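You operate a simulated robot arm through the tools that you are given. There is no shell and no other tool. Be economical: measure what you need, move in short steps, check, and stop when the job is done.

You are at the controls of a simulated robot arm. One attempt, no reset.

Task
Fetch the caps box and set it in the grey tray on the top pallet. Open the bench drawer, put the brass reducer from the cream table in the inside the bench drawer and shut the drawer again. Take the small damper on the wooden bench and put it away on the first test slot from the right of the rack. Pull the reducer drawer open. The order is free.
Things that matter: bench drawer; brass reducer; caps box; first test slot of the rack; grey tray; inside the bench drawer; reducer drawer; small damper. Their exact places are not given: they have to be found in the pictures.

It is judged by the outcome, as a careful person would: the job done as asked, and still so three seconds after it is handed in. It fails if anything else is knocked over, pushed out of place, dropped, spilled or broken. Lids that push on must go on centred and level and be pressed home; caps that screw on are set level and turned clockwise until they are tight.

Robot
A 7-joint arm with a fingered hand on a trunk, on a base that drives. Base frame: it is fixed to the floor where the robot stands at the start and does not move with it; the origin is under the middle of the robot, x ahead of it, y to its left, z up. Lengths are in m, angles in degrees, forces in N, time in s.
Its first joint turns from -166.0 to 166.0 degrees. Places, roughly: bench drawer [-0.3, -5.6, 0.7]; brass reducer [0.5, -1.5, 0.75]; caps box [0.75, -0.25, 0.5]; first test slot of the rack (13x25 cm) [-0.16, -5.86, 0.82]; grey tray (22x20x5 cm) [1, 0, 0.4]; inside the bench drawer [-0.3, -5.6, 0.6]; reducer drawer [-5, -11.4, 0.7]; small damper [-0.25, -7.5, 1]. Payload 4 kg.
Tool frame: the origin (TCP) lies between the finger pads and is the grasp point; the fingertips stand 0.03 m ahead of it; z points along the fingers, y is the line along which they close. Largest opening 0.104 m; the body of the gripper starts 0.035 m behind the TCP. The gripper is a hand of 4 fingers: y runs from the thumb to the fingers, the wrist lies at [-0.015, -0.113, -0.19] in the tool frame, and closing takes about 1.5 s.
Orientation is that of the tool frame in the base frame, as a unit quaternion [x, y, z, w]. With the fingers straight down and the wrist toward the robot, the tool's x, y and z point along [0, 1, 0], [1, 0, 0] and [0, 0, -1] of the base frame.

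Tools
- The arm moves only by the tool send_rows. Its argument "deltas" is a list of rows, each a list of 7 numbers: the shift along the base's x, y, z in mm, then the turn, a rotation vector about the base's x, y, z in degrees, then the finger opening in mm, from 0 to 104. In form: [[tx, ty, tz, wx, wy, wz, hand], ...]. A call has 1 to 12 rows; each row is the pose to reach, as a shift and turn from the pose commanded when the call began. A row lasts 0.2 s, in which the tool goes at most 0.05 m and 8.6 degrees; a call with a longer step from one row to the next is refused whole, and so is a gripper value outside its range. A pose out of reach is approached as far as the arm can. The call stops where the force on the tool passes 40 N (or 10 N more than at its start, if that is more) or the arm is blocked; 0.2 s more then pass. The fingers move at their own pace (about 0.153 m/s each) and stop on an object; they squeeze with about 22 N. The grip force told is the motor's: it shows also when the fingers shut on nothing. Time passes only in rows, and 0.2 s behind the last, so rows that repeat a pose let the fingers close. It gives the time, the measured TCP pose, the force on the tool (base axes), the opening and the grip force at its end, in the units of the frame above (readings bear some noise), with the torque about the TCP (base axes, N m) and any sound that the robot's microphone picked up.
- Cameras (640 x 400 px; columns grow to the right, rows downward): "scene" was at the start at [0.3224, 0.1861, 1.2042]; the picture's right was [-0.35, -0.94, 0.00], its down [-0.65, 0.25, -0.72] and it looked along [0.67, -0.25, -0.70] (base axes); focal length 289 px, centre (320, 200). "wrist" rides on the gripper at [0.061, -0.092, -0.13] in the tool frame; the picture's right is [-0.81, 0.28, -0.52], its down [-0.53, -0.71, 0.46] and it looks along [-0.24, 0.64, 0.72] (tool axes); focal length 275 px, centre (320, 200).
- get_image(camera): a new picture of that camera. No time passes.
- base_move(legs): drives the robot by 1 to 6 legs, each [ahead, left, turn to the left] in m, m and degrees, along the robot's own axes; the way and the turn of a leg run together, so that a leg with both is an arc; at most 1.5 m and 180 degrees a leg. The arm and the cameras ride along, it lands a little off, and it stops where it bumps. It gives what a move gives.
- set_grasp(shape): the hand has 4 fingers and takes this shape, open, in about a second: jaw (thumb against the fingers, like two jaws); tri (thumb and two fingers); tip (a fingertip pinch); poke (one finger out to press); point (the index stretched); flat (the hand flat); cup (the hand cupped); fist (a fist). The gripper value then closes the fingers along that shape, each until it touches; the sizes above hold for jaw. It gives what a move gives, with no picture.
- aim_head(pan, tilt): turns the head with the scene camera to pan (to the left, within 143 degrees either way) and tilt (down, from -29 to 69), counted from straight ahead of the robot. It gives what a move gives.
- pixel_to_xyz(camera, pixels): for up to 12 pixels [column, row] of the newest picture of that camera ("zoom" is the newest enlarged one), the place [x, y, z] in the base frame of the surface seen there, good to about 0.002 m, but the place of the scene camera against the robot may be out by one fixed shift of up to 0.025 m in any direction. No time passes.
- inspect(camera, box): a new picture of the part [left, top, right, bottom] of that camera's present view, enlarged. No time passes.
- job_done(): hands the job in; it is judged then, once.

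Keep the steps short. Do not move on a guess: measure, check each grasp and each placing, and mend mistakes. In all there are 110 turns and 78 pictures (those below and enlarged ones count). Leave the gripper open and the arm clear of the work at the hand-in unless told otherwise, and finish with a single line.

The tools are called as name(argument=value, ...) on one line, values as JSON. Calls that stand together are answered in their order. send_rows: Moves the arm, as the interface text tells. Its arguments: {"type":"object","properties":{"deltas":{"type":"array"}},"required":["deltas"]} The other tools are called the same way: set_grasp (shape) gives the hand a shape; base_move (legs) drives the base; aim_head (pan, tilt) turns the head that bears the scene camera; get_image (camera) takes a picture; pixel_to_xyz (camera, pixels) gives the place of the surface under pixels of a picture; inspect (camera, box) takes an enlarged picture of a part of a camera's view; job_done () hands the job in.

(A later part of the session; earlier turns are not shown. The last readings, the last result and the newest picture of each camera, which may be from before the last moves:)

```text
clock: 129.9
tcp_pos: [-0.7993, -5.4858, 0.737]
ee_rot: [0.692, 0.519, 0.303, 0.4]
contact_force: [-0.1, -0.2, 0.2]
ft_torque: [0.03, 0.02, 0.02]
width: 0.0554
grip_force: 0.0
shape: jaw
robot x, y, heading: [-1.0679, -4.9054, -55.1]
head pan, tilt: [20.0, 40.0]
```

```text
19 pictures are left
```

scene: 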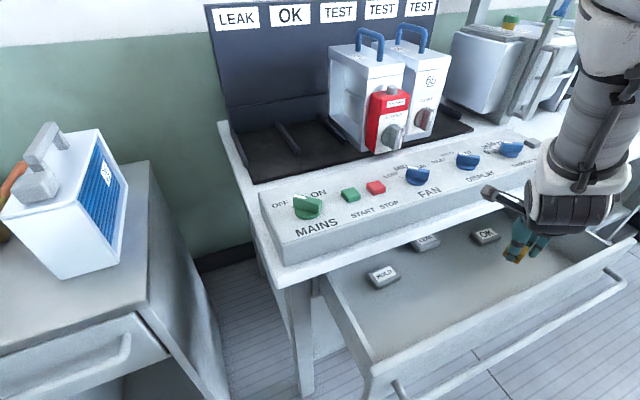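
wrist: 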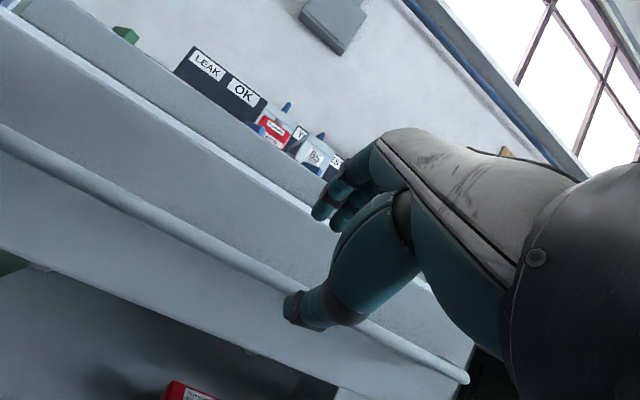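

The bar lies on the approach line. I'll advance, close on the bar, and push the drawer in along its normal by up to 190 mm.

send_rows(deltas=[[36, -6, -21, 0, 0, 0, 50], [72, -11, -42, 0, 0, 0, 50], [72, -11, -42, 0, 0, 0, 10], [72, -11, -42, 0, 0, 0, 5], [72, -11, -42, 0, 0, 0, 5], [72, -11, -42, 0, 0, 0, 5], [108, -19, -42, 0, 0, 0, 5], [144, -26, -42, 0, 0, 0, 5], [180, -34, -42, 0, 0, 0, 5], [214, -41, -42, 0, 0, 0, 5], [240, -47, -42, 0, 0, 0, 5], [258, -51, -42, 0, 0, 0, 5]])

get_image(camera="wrist")

```text
clock: 132.5
tcp_pos: [-0.5414, -5.5357, 0.6965]
ee_rot: [0.693, 0.52, 0.302, 0.398]
contact_force: [-0.2, 1.4, -2.2]
ft_torque: [0.02, -0.04, 0.0]
width: 0.0054
grip_force: 0.0
shape: jaw
robot x, y, heading: [-1.0766, -4.9045, -54.9]
head pan, tilt: [20.0, 40.0]
```

```text
18 pictures are left
```

wrist: 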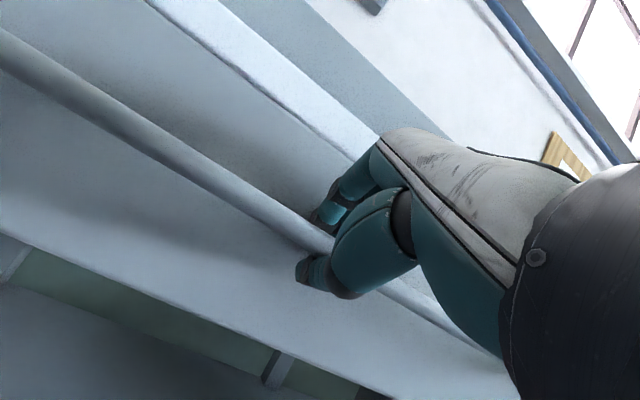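

It's nearly home. I'll press 15 mm further, stopping on force, then measure the drawer face against its original closed position (x≈-0.488 at y=-5.55).

send_rows(deltas=[[5, -1, 0, 0, 0, 0, 5], [10, -2, 0, 0, 0, 0, 5], [15, -3, 0, 0, 0, 0, 5]])

get_image(camera="wrist")

pixel_to_xyz(camera="wrist", pixels=[[250, 170], [200, 130], [150, 120], [150, 150], [250, 212], [200, 40], [250, 80], [200, 250], [300, 170], [100, 100]])

```text
clock: 133.3
tcp_pos: [-0.5277, -5.5397, 0.6955]
ee_rot: [0.693, 0.52, 0.303, 0.397]
contact_force: [-1.2, 0.7, -0.8]
ft_torque: [0.01, -0.03, -0.01]
width: 0.0052
grip_force: 0.0
shape: jaw
robot x, y, heading: [-1.0701, -4.9063, -54.9]
head pan, tilt: [20.0, 40.0]
```

```text
17 pictures are left
```

wrist: 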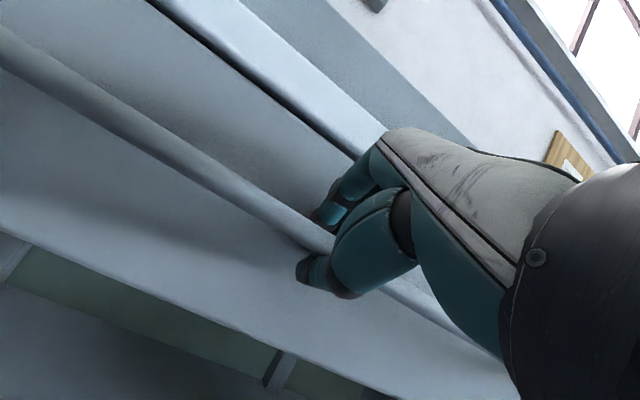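

```text
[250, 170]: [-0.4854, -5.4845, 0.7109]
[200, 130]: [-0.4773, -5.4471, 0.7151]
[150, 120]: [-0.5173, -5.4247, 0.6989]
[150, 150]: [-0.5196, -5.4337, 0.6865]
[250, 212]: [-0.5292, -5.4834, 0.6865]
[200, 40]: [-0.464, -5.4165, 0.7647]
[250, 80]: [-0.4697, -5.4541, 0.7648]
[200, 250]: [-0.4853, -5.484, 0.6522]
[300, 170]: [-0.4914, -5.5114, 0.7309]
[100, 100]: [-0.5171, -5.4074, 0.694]
```

Compared with the closed measurement, the drawer is still about 10 mm out. I'll push another 16 mm in small steps until it stops.

send_rows(deltas=[[5, -1, 0, 0, 0, 0, 5], [9, -2, 0, 0, 0, 0, 5], [13, -3, 0, 0, 0, 0, 5], [17, -4, 0, 0, 0, 0, 5], [21, -4, 0, 0, 0, 0, 5]])

get_image(camera="wrist")

pixel_to_xyz(camera="wrist", pixels=[[250, 170], [200, 130], [250, 212], [200, 50], [200, 260], [300, 170], [270, 160]])

```text
clock: 134.5
tcp_pos: [-0.5108, -5.5438, 0.695]
ee_rot: [0.694, 0.519, 0.302, 0.398]
contact_force: [-22.3, 7.7, 4.0]
ft_torque: [-0.09, -0.21, -0.06]
width: 0.0052
grip_force: 0.1
shape: jaw
robot x, y, heading: [-1.0682, -4.9053, -55.0]
head pan, tilt: [20.0, 40.0]
stopped in row 5: the force on the tool passed its limit (the readings are from after the stop); the commanded pose is now the measured one
```

```text
16 pictures are left
```

wrist: 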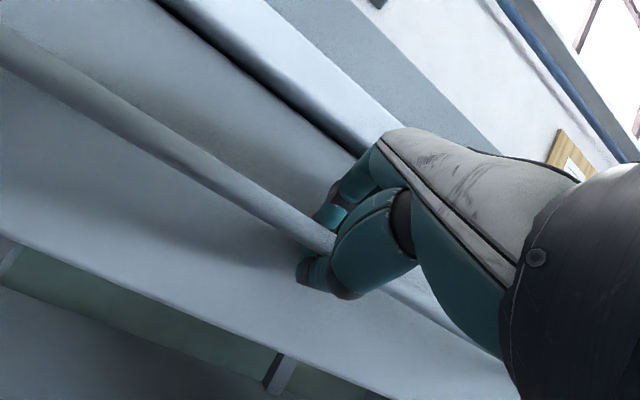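

```text
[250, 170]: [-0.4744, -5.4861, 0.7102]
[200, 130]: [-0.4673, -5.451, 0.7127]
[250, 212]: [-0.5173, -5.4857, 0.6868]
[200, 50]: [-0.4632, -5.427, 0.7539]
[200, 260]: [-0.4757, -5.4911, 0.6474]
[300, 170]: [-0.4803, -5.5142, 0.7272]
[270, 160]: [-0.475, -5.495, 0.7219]
```

The drawer face is back at its original closed place and it stopped firmly. I'll open, back out along the tool axis, and bring the tool upright.

send_rows(deltas=[[0, 0, 0, 0, 0, 0, 45], [0, 0, 0, 0, 0, 0, 45], [-40, 7, 24, 0, 0, 0, 45], [-80, 14, 48, 0, 0, 0, 45], [-115, 20, 68, 2.0, 7.2, 0, 60], [-145, 20, 100, 4.0, 14.4, 0, 60], [-165, 20, 135, 6.0, 21.7, 0, 60], [-180, 10, 165, 8.0, 28.9, 0, 60], [-180, 0, 190, 10.0, 36.1, 0, 60], [-180, -10, 210, 12.1, 43.3, 0, 60], [-180, -20, 225, 14.1, 50.6, 0, 60], [-180, -30, 235, 16.1, 57.8, 0, 60]])

```text
clock: 134.9
tcp_pos: [-0.5156, -5.5432, 0.6894]
ee_rot: [0.697, 0.521, 0.299, 0.392]
contact_force: [-33.9, 12.0, -10.8]
ft_torque: [0.03, -0.13, -0.08]
width: 0.0371
grip_force: 0.1
shape: jaw
robot x, y, heading: [-1.0714, -4.9063, -55.2]
head pan, tilt: [20.0, 40.0]
stopped in row 1: the force on the tool passed its limit (the readings are from after the stop); the commanded pose is now the measured one
```

The opening fingertips press on the drawer face. I'll ease back along the tool axis at the current opening first.

send_rows(deltas=[[-10, 2, 6, 0, 0, 0, 37], [-20, 4, 12, 0, 0, 0, 40], [-40, 7, 24, 0, 0, 0, 45], [-80, 14, 48, 0, 0, 0, 45]])

```text
clock: 135.9
tcp_pos: [-0.592, -5.5299, 0.7397]
ee_rot: [0.696, 0.52, 0.3, 0.395]
contact_force: [-0.5, 0.7, -0.4]
ft_torque: [0.04, 0.03, -0.03]
width: 0.0445
grip_force: 0.1
shape: jaw
robot x, y, heading: [-1.0708, -4.9052, -55.0]
head pan, tilt: [20.0, 40.0]
```

Free now. I'll un-tilt and lift, then check that the drawer stayed shut.

send_rows(deltas=[[-30, 0, 20, 2.0, 7.2, 0, 60], [-65, 0, 50, 4.0, 14.4, 0, 60], [-95, 0, 80, 6.0, 21.7, 0, 60], [-115, -5, 110, 8.0, 28.9, 0, 60], [-130, -10, 135, 10.0, 36.1, 0, 60], [-140, -20, 155, 12.1, 43.3, 0, 60], [-150, -30, 170, 14.1, 50.6, 0, 60], [-160, -40, 185, 16.1, 57.8, 0, 60]])

get_image(camera="scene")

```text
clock: 137.7
tcp_pos: [-0.7529, -5.5707, 0.9245]
ee_rot: [0.8, 0.6, -0.006, -0.002]
contact_force: [0.1, -0.8, -0.1]
ft_torque: [0.02, -0.01, 0.0]
width: 0.0595
grip_force: 0.0
shape: jaw
robot x, y, heading: [-1.0694, -4.9034, -55.3]
head pan, tilt: [20.0, 40.0]
```

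```text
15 pictures are left
```

scene: 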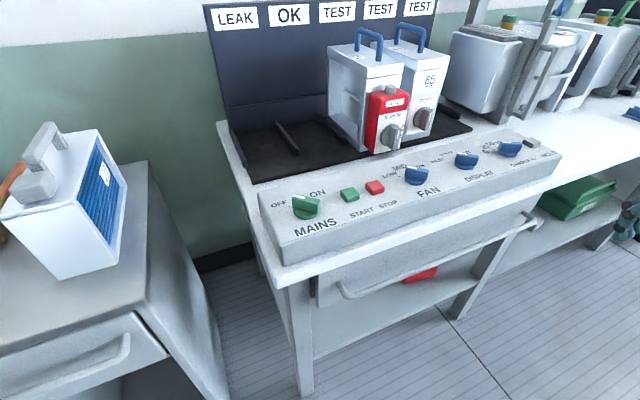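

The drawer is shut. Before leaving, I'll measure the slot geometry from this same picture.

pixel_to_xyz(camera="scene", pixels=[[458, 122], [472, 128], [445, 105], [440, 140], [465, 112], [421, 7], [381, 9], [337, 12], [430, 80], [425, 125], [410, 60], [420, 40]])

```text
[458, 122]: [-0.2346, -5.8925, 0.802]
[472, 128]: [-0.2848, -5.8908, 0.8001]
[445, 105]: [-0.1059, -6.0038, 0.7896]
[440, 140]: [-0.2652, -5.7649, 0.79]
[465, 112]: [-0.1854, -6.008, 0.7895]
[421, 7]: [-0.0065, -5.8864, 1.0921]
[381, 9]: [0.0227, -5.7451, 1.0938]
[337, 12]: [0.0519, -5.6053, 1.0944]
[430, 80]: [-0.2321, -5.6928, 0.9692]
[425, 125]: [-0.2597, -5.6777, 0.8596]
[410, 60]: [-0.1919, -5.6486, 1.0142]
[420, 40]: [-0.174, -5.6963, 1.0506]
```

Slot centre is about (-0.16,-5.87), with dividers every 0.144 m. Next I'll turn parallel to the bench and drive about 1.9 m down to the wooden bench.

base_move(legs=[[0, 0, -46.5], [1.0, 0, 0], [0.9, 0, 0]])

aim_head(pan=50, tilt=22)

get_image(camera="scene")

```text
clock: 149.3
tcp_pos: [-1.6996, -7.4625, 0.9239]
ee_rot: [0.972, 0.236, -0.004, -0.004]
contact_force: [0.0, 0.0, -0.3]
ft_torque: [0.0, -0.03, 0.0]
width: 0.0596
grip_force: 0.0
shape: jaw
robot x, y, heading: [-1.4366, -6.7761, -101.4]
head pan, tilt: [20.0, 40.0]
```

```text
clock: 150.3
tcp_pos: [-1.6994, -7.4622, 0.9236]
ee_rot: [0.972, 0.236, -0.004, -0.003]
contact_force: [-0.7, -0.8, -0.1]
ft_torque: [0.0, 0.0, 0.01]
width: 0.0597
grip_force: 0.1
shape: jaw
robot x, y, heading: [-1.4389, -6.7735, -101.6]
head pan, tilt: [50.0, 22.0]
```

```text
14 pictures are left
```

scene: 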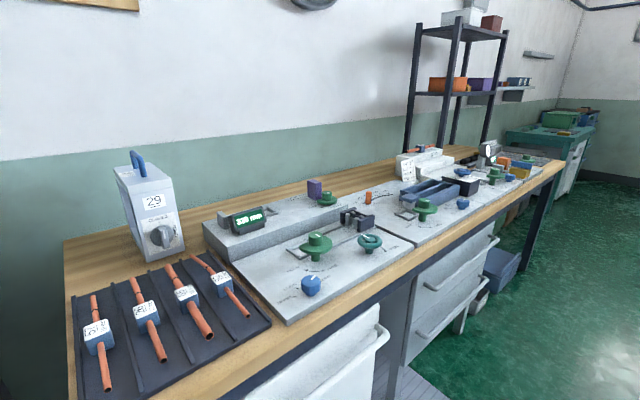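

The damper "29" with a blue handle stands at about (150,210) on the wooden bench. I'll measure its geometry, the handle and the bench edges.

inspect(camera="scene", box=[70, 130, 250, 290])

pixel_to_xyz(camera="scene", pixels=[[133, 155], [147, 176], [118, 170], [170, 182], [155, 200], [138, 245], [182, 248], [135, 260], [75, 250], [80, 385], [265, 330], [150, 395]])

```text
2.50 times, centred on (160, 210) of scene
```

zoom: 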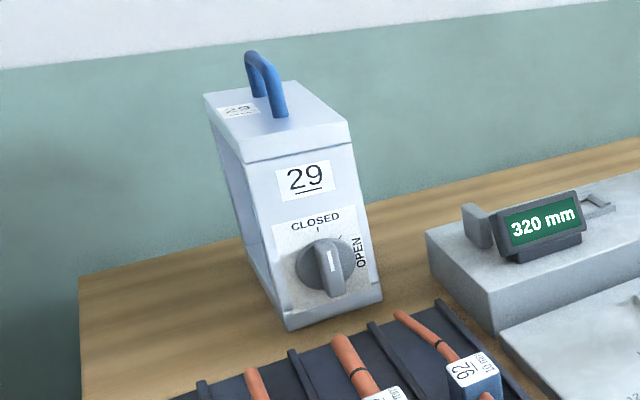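

```text
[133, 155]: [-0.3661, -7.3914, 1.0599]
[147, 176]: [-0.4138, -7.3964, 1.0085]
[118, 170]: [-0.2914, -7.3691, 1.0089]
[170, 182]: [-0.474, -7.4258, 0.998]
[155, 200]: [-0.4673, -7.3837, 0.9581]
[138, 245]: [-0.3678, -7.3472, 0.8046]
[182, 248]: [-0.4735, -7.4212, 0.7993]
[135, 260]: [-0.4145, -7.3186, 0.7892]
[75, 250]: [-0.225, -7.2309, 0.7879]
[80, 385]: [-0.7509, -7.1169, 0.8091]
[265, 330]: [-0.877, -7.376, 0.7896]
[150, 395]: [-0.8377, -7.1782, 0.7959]
```

pixel_to_xyz(camera="zoom", pixels=[[252, 54], [262, 68], [270, 78], [281, 112], [257, 92], [208, 97], [300, 84], [348, 124], [245, 160], [248, 160], [285, 325], [380, 298]])

```text
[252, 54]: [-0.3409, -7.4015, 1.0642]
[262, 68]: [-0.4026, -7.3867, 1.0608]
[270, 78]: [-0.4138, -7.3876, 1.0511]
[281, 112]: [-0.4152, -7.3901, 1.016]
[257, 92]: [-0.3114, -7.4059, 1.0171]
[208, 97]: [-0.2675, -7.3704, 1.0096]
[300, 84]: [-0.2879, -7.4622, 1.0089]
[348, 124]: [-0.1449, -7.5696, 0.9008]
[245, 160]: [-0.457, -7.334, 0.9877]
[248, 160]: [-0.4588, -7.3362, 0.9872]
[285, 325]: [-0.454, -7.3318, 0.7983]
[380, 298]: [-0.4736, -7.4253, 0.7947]
```

The damper handle runs front-to-back: true mid about (-0.374,-7.411), top z≈1.077. Box is 0.094×0.19 m and 0.22 m tall. Before choosing the grip side I'll look back at the slot, because the display post stands near it.

aim_head(pan=133, tilt=15)

get_image(camera="scene")

```text
clock: 151.9
tcp_pos: [-1.7011, -7.4632, 0.9231]
ee_rot: [0.972, 0.236, -0.004, -0.004]
contact_force: [-0.2, 1.1, -0.1]
ft_torque: [0.0, 0.01, -0.03]
width: 0.0599
grip_force: 0.1
shape: jaw
robot x, y, heading: [-1.4396, -6.7751, -101.4]
head pan, tilt: [133.0, 15.0]
```

```text
12 pictures are left
```

scene: 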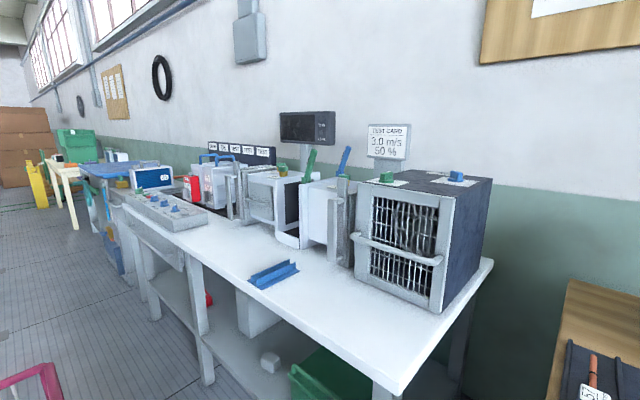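

pixel_to_xyz(camera="scene", pixels=[[282, 130], [315, 140], [333, 140], [333, 113], [302, 155], [235, 185], [230, 210], [250, 215], [242, 175], [270, 152], [260, 185], [232, 195]])

```text
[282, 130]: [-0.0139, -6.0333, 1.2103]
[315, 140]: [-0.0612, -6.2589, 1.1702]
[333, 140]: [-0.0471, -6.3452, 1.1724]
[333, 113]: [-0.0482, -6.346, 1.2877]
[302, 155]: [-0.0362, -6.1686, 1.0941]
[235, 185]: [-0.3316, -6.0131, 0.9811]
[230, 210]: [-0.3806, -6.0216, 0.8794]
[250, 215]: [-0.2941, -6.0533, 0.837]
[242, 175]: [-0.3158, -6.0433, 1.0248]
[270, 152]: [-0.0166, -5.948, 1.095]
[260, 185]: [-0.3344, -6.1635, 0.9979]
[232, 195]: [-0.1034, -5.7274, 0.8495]
```

The monitor is well behind the slot (x≈-0.03, z 1.17+), so approaching with the wrist on the right side is fine. I'll turn the base to face the benches (heading -12°).

base_move(legs=[[0, 0, 89.4]])

send_rows(deltas=[[0, 0, 30, 0, 0, 7.3, 70], [0, 0, 60, 0, 0, 14.6, 70], [0, 0, 95, 0, 0, 22, 70], [0, 0, 130, 0, 0, 29.3, 70], [0, 0, 165, 0, 0, 36.6, 70], [0, 0, 200, 0, 0, 44, 70], [0, 0, 235, 0, 0, 51.3, 70]])

```text
clock: 156.1
tcp_pos: [-0.7502, -7.04, 0.9246]
ee_rot: [0.523, 0.853, -0.005, 0.0]
contact_force: [0.1, 0.2, 0.8]
ft_torque: [-0.01, 0.03, 0.03]
width: 0.06
grip_force: 0.1
shape: jaw
robot x, y, heading: [-1.4368, -6.7757, -11.7]
head pan, tilt: [133.0, 15.0]
```

```text
clock: 157.7
tcp_pos: [-0.7528, -7.0401, 1.1595]
ee_rot: [0.101, 0.995, -0.005, 0.002]
contact_force: [-0.3, -0.5, -0.2]
ft_torque: [0.04, 0.03, 0.03]
width: 0.0698
grip_force: 0.2
shape: jaw
robot x, y, heading: [-1.4371, -6.772, -11.6]
head pan, tilt: [133.0, 15.0]
```

The tool is up at z 1.16 with the right yaw. Now I'll translate the base to the damper and look with the wrist camera.

base_move(legs=[[0, -0.4, 0], [0.25, 0, 0]])

send_rows(deltas=[[30, 15, 0, 0, 0, 0, 60], [60, 30, 0, 0, 0, 0, 60], [90, 45, 0, 0, 0, 0, 60], [120, 55, 0, 0, 0, 0, 60], [150, 65, 0, 0, 0, 0, 60]])

get_image(camera="wrist")

```text
clock: 161.7
tcp_pos: [-0.594, -7.4857, 1.1587]
ee_rot: [0.104, 0.995, -0.004, 0.002]
contact_force: [0.2, 0.0, 0.1]
ft_torque: [-0.01, 0.01, -0.02]
width: 0.0698
grip_force: 0.1
shape: jaw
robot x, y, heading: [-1.2789, -7.2177, -11.8]
head pan, tilt: [133.0, 15.0]
stopped in leg 2: the robot was blocked; the commanded pose is now the measured one
```

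```text
clock: 162.9
tcp_pos: [-0.4448, -7.4205, 1.1605]
ee_rot: [0.103, 0.995, -0.005, 0.003]
contact_force: [-0.5, 0.7, 1.3]
ft_torque: [-0.01, -0.07, -0.02]
width: 0.0601
grip_force: 0.1
shape: jaw
robot x, y, heading: [-1.2805, -7.2178, -11.9]
head pan, tilt: [133.0, 15.0]
```

```text
11 pictures are left
```

wrist: 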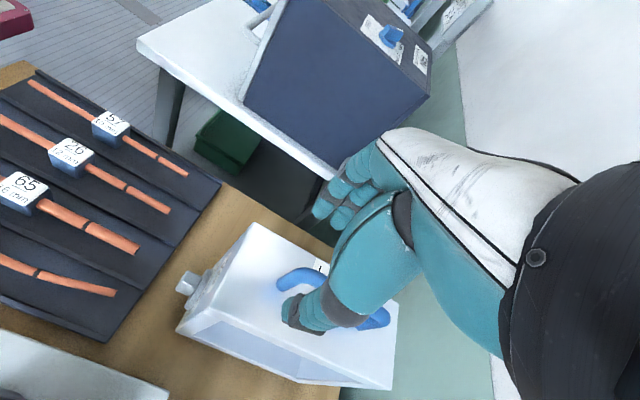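

The base stopped just touching the bench edge, near the spot I wanted. The handle is visible at (290,285)–(380,320), so I'll measure it.

pixel_to_xyz(camera="wrist", pixels=[[285, 278], [300, 271], [375, 320], [382, 318], [255, 225], [187, 330], [385, 385], [290, 335], [230, 290], [318, 268]])

```text
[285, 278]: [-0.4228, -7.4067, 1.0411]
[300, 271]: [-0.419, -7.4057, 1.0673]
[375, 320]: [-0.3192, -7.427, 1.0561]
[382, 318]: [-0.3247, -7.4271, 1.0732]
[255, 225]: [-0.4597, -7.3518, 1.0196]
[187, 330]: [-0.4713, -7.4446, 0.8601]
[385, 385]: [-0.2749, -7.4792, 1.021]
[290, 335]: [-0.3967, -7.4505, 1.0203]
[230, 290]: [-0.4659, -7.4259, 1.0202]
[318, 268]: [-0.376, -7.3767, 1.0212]
```

The handle mid is (-0.3715,-7.4165), direction -12°, exactly square to my fingers. I'll move over it, descend to TCP 1.058, and close.

send_rows(deltas=[[37, 2, 0, 0, 0, 0, 60], [73, 4, 0, 0, 0, 0, 60], [73, 4, -40, 0, 0, 0, 60], [73, 4, -80, 0, 0, 0, 60], [73, 4, -102, 0, 0, 0, 60], [73, 4, -102, 0, 0, 0, 30], [73, 4, -102, 0, 0, 0, 5], [73, 4, -102, 0, 0, 0, 3], [73, 4, -102, 0, 0, 0, 3], [73, 4, -102, 0, 0, 0, 3], [73, 4, -102, 0, 0, 0, 3]])

get_image(camera="wrist")

```text
clock: 165.3
tcp_pos: [-0.3712, -7.4163, 1.0575]
ee_rot: [0.104, 0.995, -0.004, 0.002]
contact_force: [0.2, 0.1, -0.6]
ft_torque: [-0.01, 0.01, -0.03]
width: 0.0031
grip_force: 0.0
shape: jaw
robot x, y, heading: [-1.2763, -7.2155, -11.9]
head pan, tilt: [133.0, 15.0]
```

```text
10 pictures are left
```

wrist: 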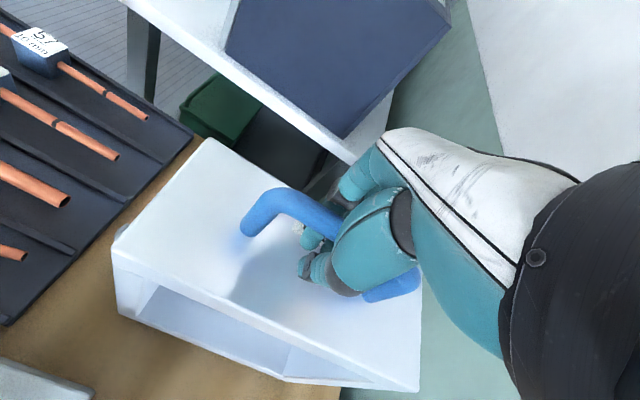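

The fingers have closed under the blue handle and hook it, as they did on the drawer bar. I'll lift gently by 60 mm and check.

send_rows(deltas=[[0, 0, 6, 0, 0, 0, 0], [0, 0, 12, 0, 0, 0, 0], [0, 0, 20, 0, 0, 0, 0], [0, 0, 30, 0, 0, 0, 0], [0, 0, 42, 0, 0, 0, 0], [0, 0, 55, 0, 0, 0, 0], [0, 0, 70, 0, 0, 0, 0], [0, 0, 70, 0, 0, 0, 0]])

get_image(camera="wrist")

```text
clock: 167.1
tcp_pos: [-0.3712, -7.4168, 1.1266]
ee_rot: [0.103, 0.995, -0.005, 0.003]
contact_force: [0.0, 0.2, -10.0]
ft_torque: [0.0, 0.03, 0.0]
width: 0.0
grip_force: 21.1
shape: jaw
robot x, y, heading: [-1.2784, -7.2214, -11.9]
head pan, tilt: [133.0, 15.0]
```

```text
9 pictures are left
```

wrist: 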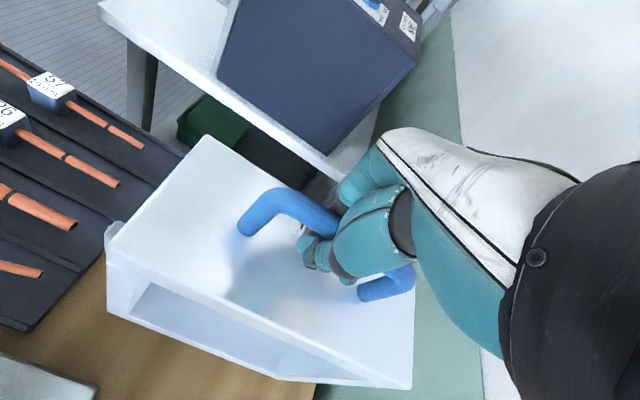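

It's lifted and hanging level (10 N load). I'll measure the box top relative to the tool.

pixel_to_xyz(camera="wrist", pixels=[[205, 140], [110, 250], [405, 380], [200, 200], [250, 290], [330, 350], [280, 195], [312, 212]])

```text
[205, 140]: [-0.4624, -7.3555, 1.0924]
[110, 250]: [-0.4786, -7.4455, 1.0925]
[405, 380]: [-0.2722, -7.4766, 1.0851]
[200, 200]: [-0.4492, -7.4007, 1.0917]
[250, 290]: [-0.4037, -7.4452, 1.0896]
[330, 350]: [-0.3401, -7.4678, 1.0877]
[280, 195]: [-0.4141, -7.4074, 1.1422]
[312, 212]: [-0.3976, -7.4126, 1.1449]
```

The damper hangs centred on the tool with 2° pitch, bottom about 0.26 m below TCP. To plan the carry, I'll query the earlier scene picture for the fan box and bench edge.

pixel_to_xyz(camera="scene", pixels=[[370, 262], [440, 308], [440, 205], [368, 195], [385, 385], [290, 315], [255, 285], [345, 262], [275, 240], [455, 178], [312, 150], [470, 275]])

send_rows(deltas=[[0, 0, 30, 0, 0, 0, 0], [0, 0, 65, 0, 0, 0, 0], [0, 0, 100, 0, 0, 0, 0]])

```text
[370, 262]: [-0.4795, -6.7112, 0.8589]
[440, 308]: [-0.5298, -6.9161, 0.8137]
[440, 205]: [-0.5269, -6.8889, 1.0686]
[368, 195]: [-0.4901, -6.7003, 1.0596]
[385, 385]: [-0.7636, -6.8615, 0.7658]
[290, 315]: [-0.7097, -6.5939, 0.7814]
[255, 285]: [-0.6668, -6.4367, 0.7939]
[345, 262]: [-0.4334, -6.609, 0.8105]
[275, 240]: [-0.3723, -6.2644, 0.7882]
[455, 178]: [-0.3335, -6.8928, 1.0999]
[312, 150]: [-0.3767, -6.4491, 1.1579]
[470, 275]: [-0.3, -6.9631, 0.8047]
```

```text
clock: 167.9
tcp_pos: [-0.37, -7.4164, 1.2254]
ee_rot: [0.104, 0.995, -0.004, 0.001]
contact_force: [-0.1, 0.2, -10.7]
ft_torque: [-0.01, -0.01, 0.01]
width: 0.0
grip_force: 22.3
shape: jaw
robot x, y, heading: [-1.2789, -7.2164, -12.2]
head pan, tilt: [133.0, 15.0]
```

The front 20 cm of the white bench is free of tall things. I'll back off 0.32 m, then draw the arm in to about 0.72 m.

base_move(legs=[[-0.32, 0, 0]])

send_rows(deltas=[[-35, 7, 0, 0, 0, 0, 0], [-75, 16, 0, 0, 0, 0, 0], [-115, 24, 0, 0, 0, 0, 0], [-155, 33, 0, 0, 0, 0, 0], [-195, 41, 0, 0, 0, 0, 0]])

```text
clock: 170.1
tcp_pos: [-0.6829, -7.3464, 1.2266]
ee_rot: [0.102, 0.995, -0.005, 0.002]
contact_force: [-0.8, -0.1, -9.3]
ft_torque: [0.0, -0.02, 0.01]
width: 0.0
grip_force: 21.6
shape: jaw
robot x, y, heading: [-1.5902, -7.1508, -12.2]
head pan, tilt: [133.0, 15.0]
```

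```text
clock: 171.3
tcp_pos: [-0.877, -7.3055, 1.2248]
ee_rot: [0.1, 0.995, -0.005, 0.001]
contact_force: [0.0, 0.4, -10.9]
ft_torque: [0.01, 0.23, 0.0]
width: 0.0001
grip_force: 22.1
shape: jaw
robot x, y, heading: [-1.5907, -7.1485, -11.7]
head pan, tilt: [133.0, 15.0]
```

Level and stable at 0.73 m. I'll slide left 1.546 m along the bench to line up with the slot.

base_move(legs=[[0, 0.8, 0], [0, 0.746, 0]])

aim_head(pan=10, tilt=25)

get_image(camera="scene")

```text
clock: 179.2
tcp_pos: [-0.5648, -5.783, 1.2264]
ee_rot: [0.099, 0.995, -0.004, 0.002]
contact_force: [-0.4, -0.1, -10.0]
ft_torque: [-0.04, 0.01, 0.02]
width: 0.0001
grip_force: 21.0
shape: jaw
robot x, y, heading: [-1.2808, -5.6348, -11.5]
head pan, tilt: [133.0, 15.0]
```

```text
clock: 181.2
tcp_pos: [-0.5653, -5.7826, 1.2257]
ee_rot: [0.099, 0.995, -0.004, 0.002]
contact_force: [0.9, 0.0, -9.8]
ft_torque: [-0.02, 0.0, 0.02]
width: 0.0
grip_force: 21.7
shape: jaw
robot x, y, heading: [-1.2845, -5.633, -11.3]
head pan, tilt: [10.0, 25.0]
```

```text
8 pictures are left
```

scene: 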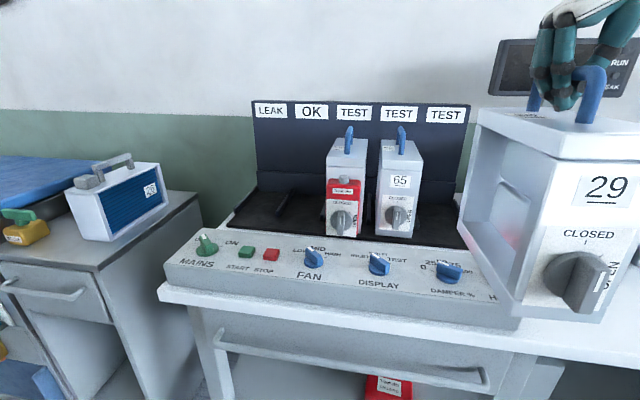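

Damper 29 hangs upright in view. I'll measure the rack: labels, damper 65's base, and the tray floor and edges for the free slot.

pixel_to_xyz(camera="scene", pixels=[[353, 113], [399, 114], [446, 115], [377, 230], [413, 235], [423, 155], [381, 143], [435, 225], [445, 215], [425, 244], [450, 230], [430, 200]])

inspect(camera="scene", box=[360, 90, 480, 260])

```text
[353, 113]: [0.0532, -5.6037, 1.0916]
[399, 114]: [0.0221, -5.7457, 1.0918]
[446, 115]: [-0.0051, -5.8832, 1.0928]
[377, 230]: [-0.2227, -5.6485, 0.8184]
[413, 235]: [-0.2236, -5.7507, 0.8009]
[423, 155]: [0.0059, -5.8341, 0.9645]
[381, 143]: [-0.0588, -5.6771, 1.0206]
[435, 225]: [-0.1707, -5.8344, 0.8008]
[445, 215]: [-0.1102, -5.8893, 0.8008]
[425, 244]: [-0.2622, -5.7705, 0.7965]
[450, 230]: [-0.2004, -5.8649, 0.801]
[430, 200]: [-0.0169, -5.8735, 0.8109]
```

```text
2.35 times, centred on (420, 175) of scene
```

zoom: 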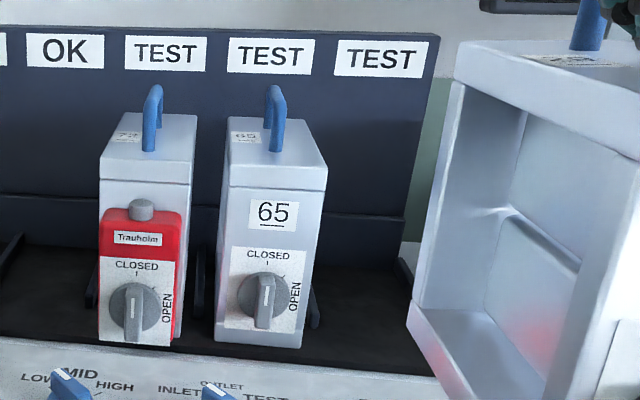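

I'm aligned laterally with the slot within 2 mm (TCP lateral -5.775 vs slot -5.773), and the tray floor is at true z≈0.814. I'll drive straight ahead 0.30 m with the damper held high.

base_move(legs=[[0.3, 0, 0]])

```text
clock: 183.3
tcp_pos: [-0.2702, -5.8394, 1.2259]
ee_rot: [0.097, 0.995, -0.005, 0.002]
contact_force: [-0.4, 0.4, -10.4]
ft_torque: [0.01, 0.05, -0.03]
width: 0.0003
grip_force: 22.2
shape: jaw
robot x, y, heading: [-0.9885, -5.689, -10.9]
head pan, tilt: [10.0, 25.0]
```

I'll move in to the slot centre, trim yaw by -2°, and lower partway to TCP 1.13 for a check.

send_rows(deltas=[[30, -7, 0, 0, 0, -1, 0], [60, -14, 0, 0, 0, -2, 0], [90, -21, 0, 0, 0, -2, 0], [104, -24, 0, 0, 0, -2, 0], [104, -24, -30, 0, 0, -2, 0], [104, -24, -65, 0, 0, -2, 0], [104, -24, -96, 0, 0, -2, 0], [104, -24, -96, 0, 0, -2, 0]])

get_image(camera="wrist")

```text
clock: 185.1
tcp_pos: [-0.1669, -5.864, 1.1295]
ee_rot: [0.114, 0.993, -0.005, 0.003]
contact_force: [0.0, -0.1, -10.0]
ft_torque: [-0.01, 0.0, -0.01]
width: 0.0001
grip_force: 21.9
shape: jaw
robot x, y, heading: [-0.9885, -5.6902, -11.2]
head pan, tilt: [10.0, 25.0]
```

```text
6 pictures are left
```

wrist: 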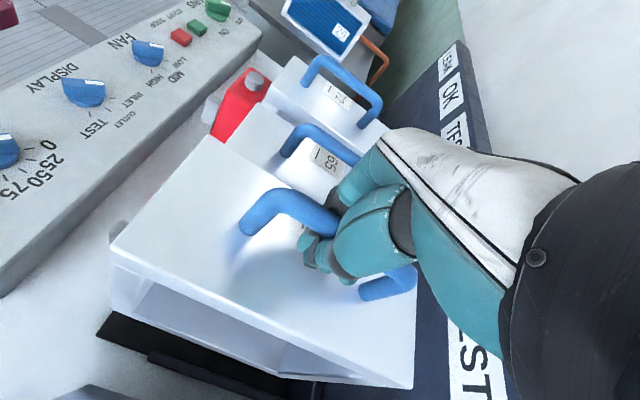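

pixel_to_xyz(camera="wrist", pixels=[[212, 140], [115, 245], [408, 382], [215, 138], [265, 100], [300, 195], [160, 335], [180, 360], [130, 330], [110, 318], [245, 385], [345, 180]])

```text
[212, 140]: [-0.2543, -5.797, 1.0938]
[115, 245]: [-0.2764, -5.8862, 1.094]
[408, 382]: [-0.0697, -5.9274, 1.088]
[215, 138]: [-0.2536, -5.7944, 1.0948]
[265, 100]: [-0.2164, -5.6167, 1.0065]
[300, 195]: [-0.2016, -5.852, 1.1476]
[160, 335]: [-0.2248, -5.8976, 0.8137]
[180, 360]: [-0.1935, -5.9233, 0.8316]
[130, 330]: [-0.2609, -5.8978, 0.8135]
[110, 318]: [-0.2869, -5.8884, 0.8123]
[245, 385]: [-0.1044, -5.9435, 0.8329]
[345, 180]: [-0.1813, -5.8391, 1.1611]
```

The box sits square between the dividers (right divider inner edge ~-5.83, box right side -5.816). I'll nudge 8 mm deeper and 2 mm left, then lower 61 mm onto the tray with force watch.

send_rows(deltas=[[4, 0, -20, 0, 0, 0, 0], [8, 1, -40, 0, 0, 0, 0], [8, 1, -50, 0, 0, 0, 0], [8, 1, -56, 0, 0, 0, 0], [8, 1, -61, 0, 0, 0, 0], [8, 1, -61, 0, 0, 0, 0]])

```text
clock: 186.5
tcp_pos: [-0.16, -5.8629, 1.07]
ee_rot: [0.115, 0.993, -0.004, 0.002]
contact_force: [0.0, 0.2, -2.3]
ft_torque: [0.01, 0.01, 0.02]
width: 0.0
grip_force: 21.9
shape: jaw
robot x, y, heading: [-0.9863, -5.6935, -11.2]
head pan, tilt: [10.0, 25.0]
```

The load dropped from 10 N to 2 N, so the damper is resting on the tray. I'll ease down 2 mm more, open, and rise.

send_rows(deltas=[[0, 0, -2, 0, 0, 0, 0], [0, 0, -2, 0, 0, 0, 15], [0, 0, -2, 0, 0, 0, 35], [0, 0, -2, 0, 0, 0, 60], [0, 0, -2, 0, 0, 0, 60], [0, 0, 20, 0, 0, 0, 60], [0, 0, 60, 0, 0, 0, 60], [0, 0, 100, 0, 0, 0, 60], [0, 0, 140, 0, 0, 0, 60]])

get_image(camera="wrist")

```text
clock: 188.5
tcp_pos: [-0.16, -5.8617, 1.2103]
ee_rot: [0.115, 0.993, -0.005, 0.002]
contact_force: [0.4, 0.1, -0.2]
ft_torque: [0.0, -0.01, 0.0]
width: 0.0596
grip_force: 0.0
shape: jaw
robot x, y, heading: [-0.9894, -5.6911, -11.3]
head pan, tilt: [10.0, 25.0]
```

```text
5 pictures are left
```

wrist: 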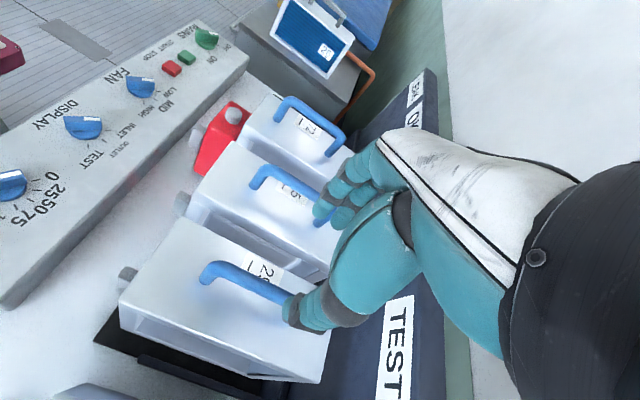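

Damper 29 sits in the rightmost TEST slot, square with its neighbours. Five pictures remain. I'll back off 0.17 m, turn parallel to the bench and drive to the open floor. There I'll turn so the reducer-drawer area lies ahead-left of me.

base_move(legs=[[-0.17, 0, 0], [0, 0, -90], [1.05, 0, 0], [0, 0, -49]])

aim_head(pan=22, tilt=14)

get_image(camera="scene")

```text
clock: 201.0
tcp_pos: [-2.0931, -7.1132, 1.2101]
ee_rot: [0.97, 0.244, -0.003, -0.003]
contact_force: [0.2, 0.2, -0.3]
ft_torque: [0.03, 0.03, 0.0]
width: 0.0598
grip_force: 0.1
shape: jaw
robot x, y, heading: [-1.3572, -6.6902, -149.9]
head pan, tilt: [10.0, 25.0]
```

```text
clock: 201.8
tcp_pos: [-2.0938, -7.1132, 1.2094]
ee_rot: [0.97, 0.244, -0.004, -0.004]
contact_force: [-0.3, -0.8, -0.4]
ft_torque: [0.0, 0.0, 0.0]
width: 0.0594
grip_force: 0.0
shape: jaw
robot x, y, heading: [-1.3591, -6.6921, -149.8]
head pan, tilt: [22.0, 14.0]
```

```text
4 pictures are left
```

scene: 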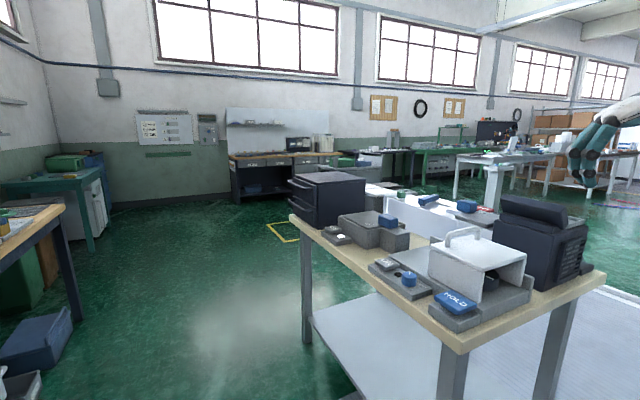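

I see a table in front with a black drawer unit, and a far bench with drawers near (285,165). I'll measure several points to find which is at (-5,-11.4,0.7).

pixel_to_xyz(camera="scene", pixels=[[250, 165], [275, 163], [303, 161], [328, 160], [370, 155], [445, 160], [300, 190], [235, 190], [310, 365], [450, 345], [470, 165], [490, 195]])

pixel_to_xyz(camera="scene", pixels=[[385, 190], [400, 185], [380, 175], [360, 205], [430, 205], [460, 225], [350, 160], [410, 150], [290, 225], [350, 240], [320, 130], [405, 175]])

```text
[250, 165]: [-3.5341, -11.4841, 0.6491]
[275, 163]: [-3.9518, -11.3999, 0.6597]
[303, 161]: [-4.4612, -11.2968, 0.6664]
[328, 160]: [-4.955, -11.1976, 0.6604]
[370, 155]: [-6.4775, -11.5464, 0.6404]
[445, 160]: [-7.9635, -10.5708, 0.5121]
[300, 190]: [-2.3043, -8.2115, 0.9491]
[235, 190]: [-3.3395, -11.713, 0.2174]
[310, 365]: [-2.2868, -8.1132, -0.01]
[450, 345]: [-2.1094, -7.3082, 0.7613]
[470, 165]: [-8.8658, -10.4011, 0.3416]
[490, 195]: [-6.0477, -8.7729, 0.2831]
```

```text
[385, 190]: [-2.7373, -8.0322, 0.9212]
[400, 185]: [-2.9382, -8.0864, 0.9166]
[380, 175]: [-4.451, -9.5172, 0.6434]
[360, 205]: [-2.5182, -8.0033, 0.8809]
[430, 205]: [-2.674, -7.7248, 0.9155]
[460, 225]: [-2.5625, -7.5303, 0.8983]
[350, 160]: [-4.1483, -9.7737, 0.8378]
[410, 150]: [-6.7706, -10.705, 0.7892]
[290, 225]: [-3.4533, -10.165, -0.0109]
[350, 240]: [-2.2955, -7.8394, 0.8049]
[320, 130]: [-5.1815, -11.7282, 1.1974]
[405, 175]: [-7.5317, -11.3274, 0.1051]
```

The rightmost drawer on the far bench, front at about (-4.96,-11.20,0.66), matches the reducer drawer. The bench normal is (0.2,0.98), so I need heading -101.5. I'll drive down the free corridor to about (-1.9,-9.25), then turn toward it.

base_move(legs=[[0, 0, 48.3], [1.3, 0, 0], [1.3, 0, 0], [0, 0, -50]])

aim_head(pan=3, tilt=15)

```text
clock: 218.8
tcp_pos: [-2.6058, -9.6481, 1.2094]
ee_rot: [0.971, 0.238, -0.004, -0.003]
contact_force: [-0.6, -0.2, -0.3]
ft_torque: [0.03, 0.0, -0.01]
width: 0.0598
grip_force: 0.1
shape: jaw
robot x, y, heading: [-1.87, -9.2413, -150.8]
head pan, tilt: [22.0, 14.0]
```

```text
clock: 219.7
tcp_pos: [-2.6039, -9.6481, 1.2103]
ee_rot: [0.971, 0.238, -0.003, -0.003]
contact_force: [0.0, -0.3, 0.3]
ft_torque: [0.0, 0.03, 0.05]
width: 0.0596
grip_force: 0.0
shape: jaw
robot x, y, heading: [-1.8707, -9.2388, -150.7]
head pan, tilt: [3.0, 15.0]
```

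get_image(camera="scene")

```text
3 pictures are left
```

scene: 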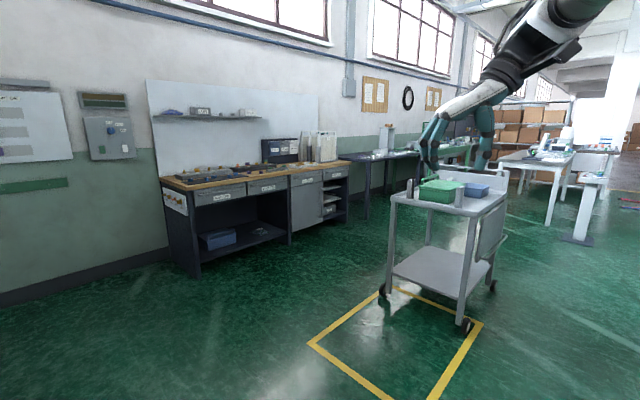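

The bench shows several labelled drawers, and a white trolley stands nearby. I'll measure the drawers, trolley and floor.

pixel_to_xyz(camera="scene", pixels=[[220, 194], [267, 187], [305, 182], [333, 173], [197, 272], [290, 240], [345, 218], [384, 292], [466, 325], [393, 200], [455, 212], [303, 215]])

pixel_to_xyz(camera="scene", pixels=[[192, 195], [246, 190], [250, 186], [287, 186], [291, 182], [320, 178], [325, 176], [347, 172], [160, 180], [350, 162], [310, 345], [430, 300]])

```text
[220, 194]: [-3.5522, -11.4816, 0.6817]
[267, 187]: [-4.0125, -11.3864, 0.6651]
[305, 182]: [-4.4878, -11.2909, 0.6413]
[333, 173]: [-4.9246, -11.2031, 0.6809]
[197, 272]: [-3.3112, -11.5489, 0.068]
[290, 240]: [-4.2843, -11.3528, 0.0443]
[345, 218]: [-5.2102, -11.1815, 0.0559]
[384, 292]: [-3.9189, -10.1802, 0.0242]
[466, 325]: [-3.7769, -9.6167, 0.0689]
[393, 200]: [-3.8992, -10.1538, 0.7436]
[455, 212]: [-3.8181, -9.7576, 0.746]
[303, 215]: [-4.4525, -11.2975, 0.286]
```

```text
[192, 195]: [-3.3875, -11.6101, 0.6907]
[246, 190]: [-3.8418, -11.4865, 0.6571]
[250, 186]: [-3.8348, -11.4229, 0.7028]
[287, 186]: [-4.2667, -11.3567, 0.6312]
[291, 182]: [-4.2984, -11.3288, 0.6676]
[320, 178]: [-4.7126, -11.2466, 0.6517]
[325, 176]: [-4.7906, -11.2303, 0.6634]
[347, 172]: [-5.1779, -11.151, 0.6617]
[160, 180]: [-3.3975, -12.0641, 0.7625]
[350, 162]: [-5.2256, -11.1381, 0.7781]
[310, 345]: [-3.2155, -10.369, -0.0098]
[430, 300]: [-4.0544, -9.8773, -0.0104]
```

pixel_to_xyz(camera="scene", pixels=[[500, 200], [505, 190], [491, 288], [505, 240], [428, 250], [445, 172], [480, 175], [418, 190], [507, 175], [440, 262], [470, 262], [395, 280]])

```text
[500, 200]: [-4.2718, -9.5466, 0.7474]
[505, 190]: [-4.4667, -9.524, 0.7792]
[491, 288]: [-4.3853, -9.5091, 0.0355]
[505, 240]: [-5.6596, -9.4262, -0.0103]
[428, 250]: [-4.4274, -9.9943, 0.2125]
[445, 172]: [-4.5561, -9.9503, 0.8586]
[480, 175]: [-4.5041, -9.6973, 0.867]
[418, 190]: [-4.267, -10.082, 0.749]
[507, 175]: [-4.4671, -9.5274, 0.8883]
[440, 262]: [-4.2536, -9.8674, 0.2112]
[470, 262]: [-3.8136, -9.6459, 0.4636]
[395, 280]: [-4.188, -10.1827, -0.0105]
```

The trolley spans x -3.8…-4.56, leaving a 1.2 m gap to the drawer bench. I'll drive to the gap's east end and turn along it.

base_move(legs=[[0, 0, 23], [1.07, 0, 0], [1.07, 0, 0], [0, 0, -63.8]])

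```text
clock: 234.3
tcp_pos: [-4.0007, -10.7798, 1.2091]
ee_rot: [0.994, -0.108, -0.002, -0.005]
contact_force: [0.1, 0.1, -0.4]
ft_torque: [0.01, -0.01, 0.02]
width: 0.0595
grip_force: 0.1
shape: jaw
robot x, y, heading: [-3.169, -10.9386, 169.4]
head pan, tilt: [3.0, 15.0]
```

Heading is within 1°. I'll drive through the gap, turn left to face the bench, and back off 0.30 m.

base_move(legs=[[1.0, 0, -0.9], [0.985, 0, 0], [0, 0, 90], [-0.3, 0, 0]])

aim_head(pan=22, tilt=40)

```text
clock: 249.6
tcp_pos: [-5.2242, -11.0904, 1.2092]
ee_rot: [0.784, 0.62, -0.005, -0.002]
contact_force: [-0.2, -0.2, 1.3]
ft_torque: [-0.01, 0.0, 0.03]
width: 0.0594
grip_force: 0.1
shape: jaw
robot x, y, heading: [-5.053, -10.2625, -101.7]
head pan, tilt: [3.0, 15.0]
```

```text
clock: 250.5
tcp_pos: [-5.2238, -11.0898, 1.21]
ee_rot: [0.784, 0.62, -0.005, -0.002]
contact_force: [-0.4, -0.4, 0.3]
ft_torque: [-0.01, -0.03, -0.01]
width: 0.0597
grip_force: 0.0
shape: jaw
robot x, y, heading: [-5.0556, -10.2624, -101.6]
head pan, tilt: [22.0, 40.0]
```

I'll take one enlarged view of the drawer area to read labels and measure the handle.

inspect(camera="scene", box=[200, 90, 560, 315])

```text
1.78 times, centred on (380, 202) of scene
```

zoom: 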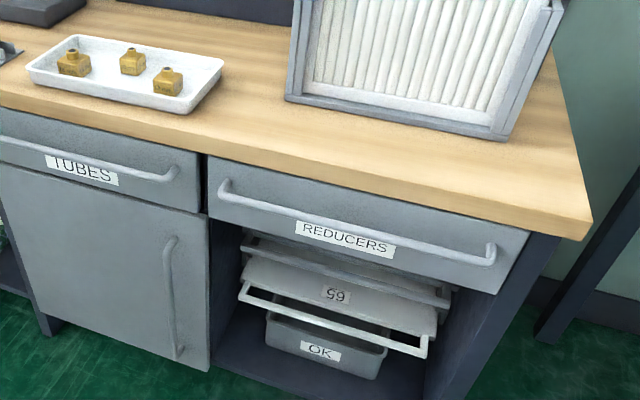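

The right-hand drawer reads REDUCERS. I'll measure its bar handle, face and bench edge.

pixel_to_xyz(camera="zoom", pixels=[[225, 188], [270, 209], [340, 232], [400, 250], [440, 257], [490, 255], [350, 205], [350, 190], [350, 240], [300, 190], [430, 215], [340, 236]])

```text
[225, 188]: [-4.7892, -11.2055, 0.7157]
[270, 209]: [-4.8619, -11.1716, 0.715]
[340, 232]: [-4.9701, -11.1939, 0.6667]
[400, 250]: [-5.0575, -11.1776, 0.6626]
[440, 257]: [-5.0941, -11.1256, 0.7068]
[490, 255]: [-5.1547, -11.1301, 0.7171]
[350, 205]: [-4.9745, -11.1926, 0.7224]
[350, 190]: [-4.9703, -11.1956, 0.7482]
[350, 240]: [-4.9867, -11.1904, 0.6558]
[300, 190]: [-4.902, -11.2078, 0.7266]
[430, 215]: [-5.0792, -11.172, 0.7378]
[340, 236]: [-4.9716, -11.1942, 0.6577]
```

pixel_to_xyz(camera="zoom", pixels=[[300, 217], [320, 222], [345, 229], [370, 237], [385, 241], [410, 247], [350, 183], [350, 172], [350, 160], [350, 150]])

```text
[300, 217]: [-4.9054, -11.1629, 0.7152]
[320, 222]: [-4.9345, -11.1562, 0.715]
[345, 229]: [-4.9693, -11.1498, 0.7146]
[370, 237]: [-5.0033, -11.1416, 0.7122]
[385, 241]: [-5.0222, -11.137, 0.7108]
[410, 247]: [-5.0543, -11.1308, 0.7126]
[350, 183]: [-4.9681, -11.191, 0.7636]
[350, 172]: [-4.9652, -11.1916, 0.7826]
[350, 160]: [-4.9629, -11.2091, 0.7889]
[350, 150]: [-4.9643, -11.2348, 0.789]
```

The bar is straight, at y≈-11.150 (scene) mid x≈-4.97, 42 mm in front of a flush face. The true mid is about (-4.980,-11.163,0.723). I'll first bring the hand in front of the drawer and yaw it square.

send_rows(deltas=[[27, 20, -19, 0, 0, -8, 60], [54, 40, -38, 0, 0, -16, 60], [81, 55, -57, 0, 0, -24, 60], [108, 65, -76, 0, 0, -32, 60], [135, 75, -95, 0, 0, -40, 60], [162, 85, -114, 0, 0, -48, 60], [189, 92, -133, 0, 0, -56, 60], [216, 99, -152, 0, 0, -64, 60], [243, 104, -171, 0, 0, -72, 60], [270, 110, -190, 0, 0, -80, 60], [294, 110, -210, 0, 0, -88.3, 60]])

```text
clock: 253.0
tcp_pos: [-4.9358, -10.9864, 1.0606]
ee_rot: [0.987, -0.106, 0.117, -0.02]
contact_force: [0.6, 0.5, -0.1]
ft_torque: [-0.03, 0.04, 0.0]
width: 0.0599
grip_force: 0.0
shape: jaw
robot x, y, heading: [-5.0521, -10.2611, -101.5]
head pan, tilt: [22.0, 40.0]
stopped in row 11: the arm was blocked; the commanded pose is now the measured one
```

The arm was blocked near the end with a 13° lean, probably close to my head again. I'll turn the head the other way, move the hand outward, and correct the lean.

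aim_head(pan=75, tilt=10)

send_rows(deltas=[[-15, -25, 0, 0, 3.4, 0, 60], [-30, -50, 0, -0.3, 6.8, 0, 60], [-40, -75, 0, -0.6, 10.2, 0, 60], [-40, -85, -20, -0.9, 13.6, 0, 60]])

```text
clock: 254.2
tcp_pos: [-4.9354, -10.9889, 1.0627]
ee_rot: [0.987, -0.105, 0.119, -0.019]
contact_force: [0.1, 0.5, 0.3]
ft_torque: [-0.02, 0.0, -0.01]
width: 0.06
grip_force: 0.1
shape: jaw
robot x, y, heading: [-5.0501, -10.2614, -101.6]
head pan, tilt: [75.0, 10.0]
```

```text
clock: 255.1
tcp_pos: [-4.9758, -11.0595, 1.1065]
ee_rot: [0.989, -0.101, 0.106, -0.002]
contact_force: [0.1, -0.4, -1.0]
ft_torque: [0.07, -0.01, -0.02]
width: 0.0602
grip_force: 0.1
shape: jaw
robot x, y, heading: [-5.0553, -10.2603, -101.5]
head pan, tilt: [75.0, 10.0]
stopped in row 4: the arm was blocked; the commanded pose is now the measured one
```

Still stuck in an awkward elbow posture. I'll swing the arm to my front-right, away from the head, level it there, then come back.

send_rows(deltas=[[-46, 13, 0, 0, 0, 0, 60], [-92, 26, 0, 0, 1, 0, 60], [-138, 40, 0, 0, 2, 0, 60], [-184, 53, 0, 0, 4, 0, 60], [-230, 66, 0, 0, 6, 0, 60], [-276, 80, 0, 0, 8, 0, 60], [-322, 93, 0, 0, 10, 0, 60], [-368, 106, -15, 0, 12, 0, 60], [-414, 120, -30, 0, 12, 0, 60], [-460, 133, -45, 0, 12, 0, 60], [-506, 146, -60, 0, 12, 0, 60], [-550, 158, -70, 0, 12, 0, 60]])

```text
refused: row 9 steps farther than a row can; nothing moved
5 turns are left
```

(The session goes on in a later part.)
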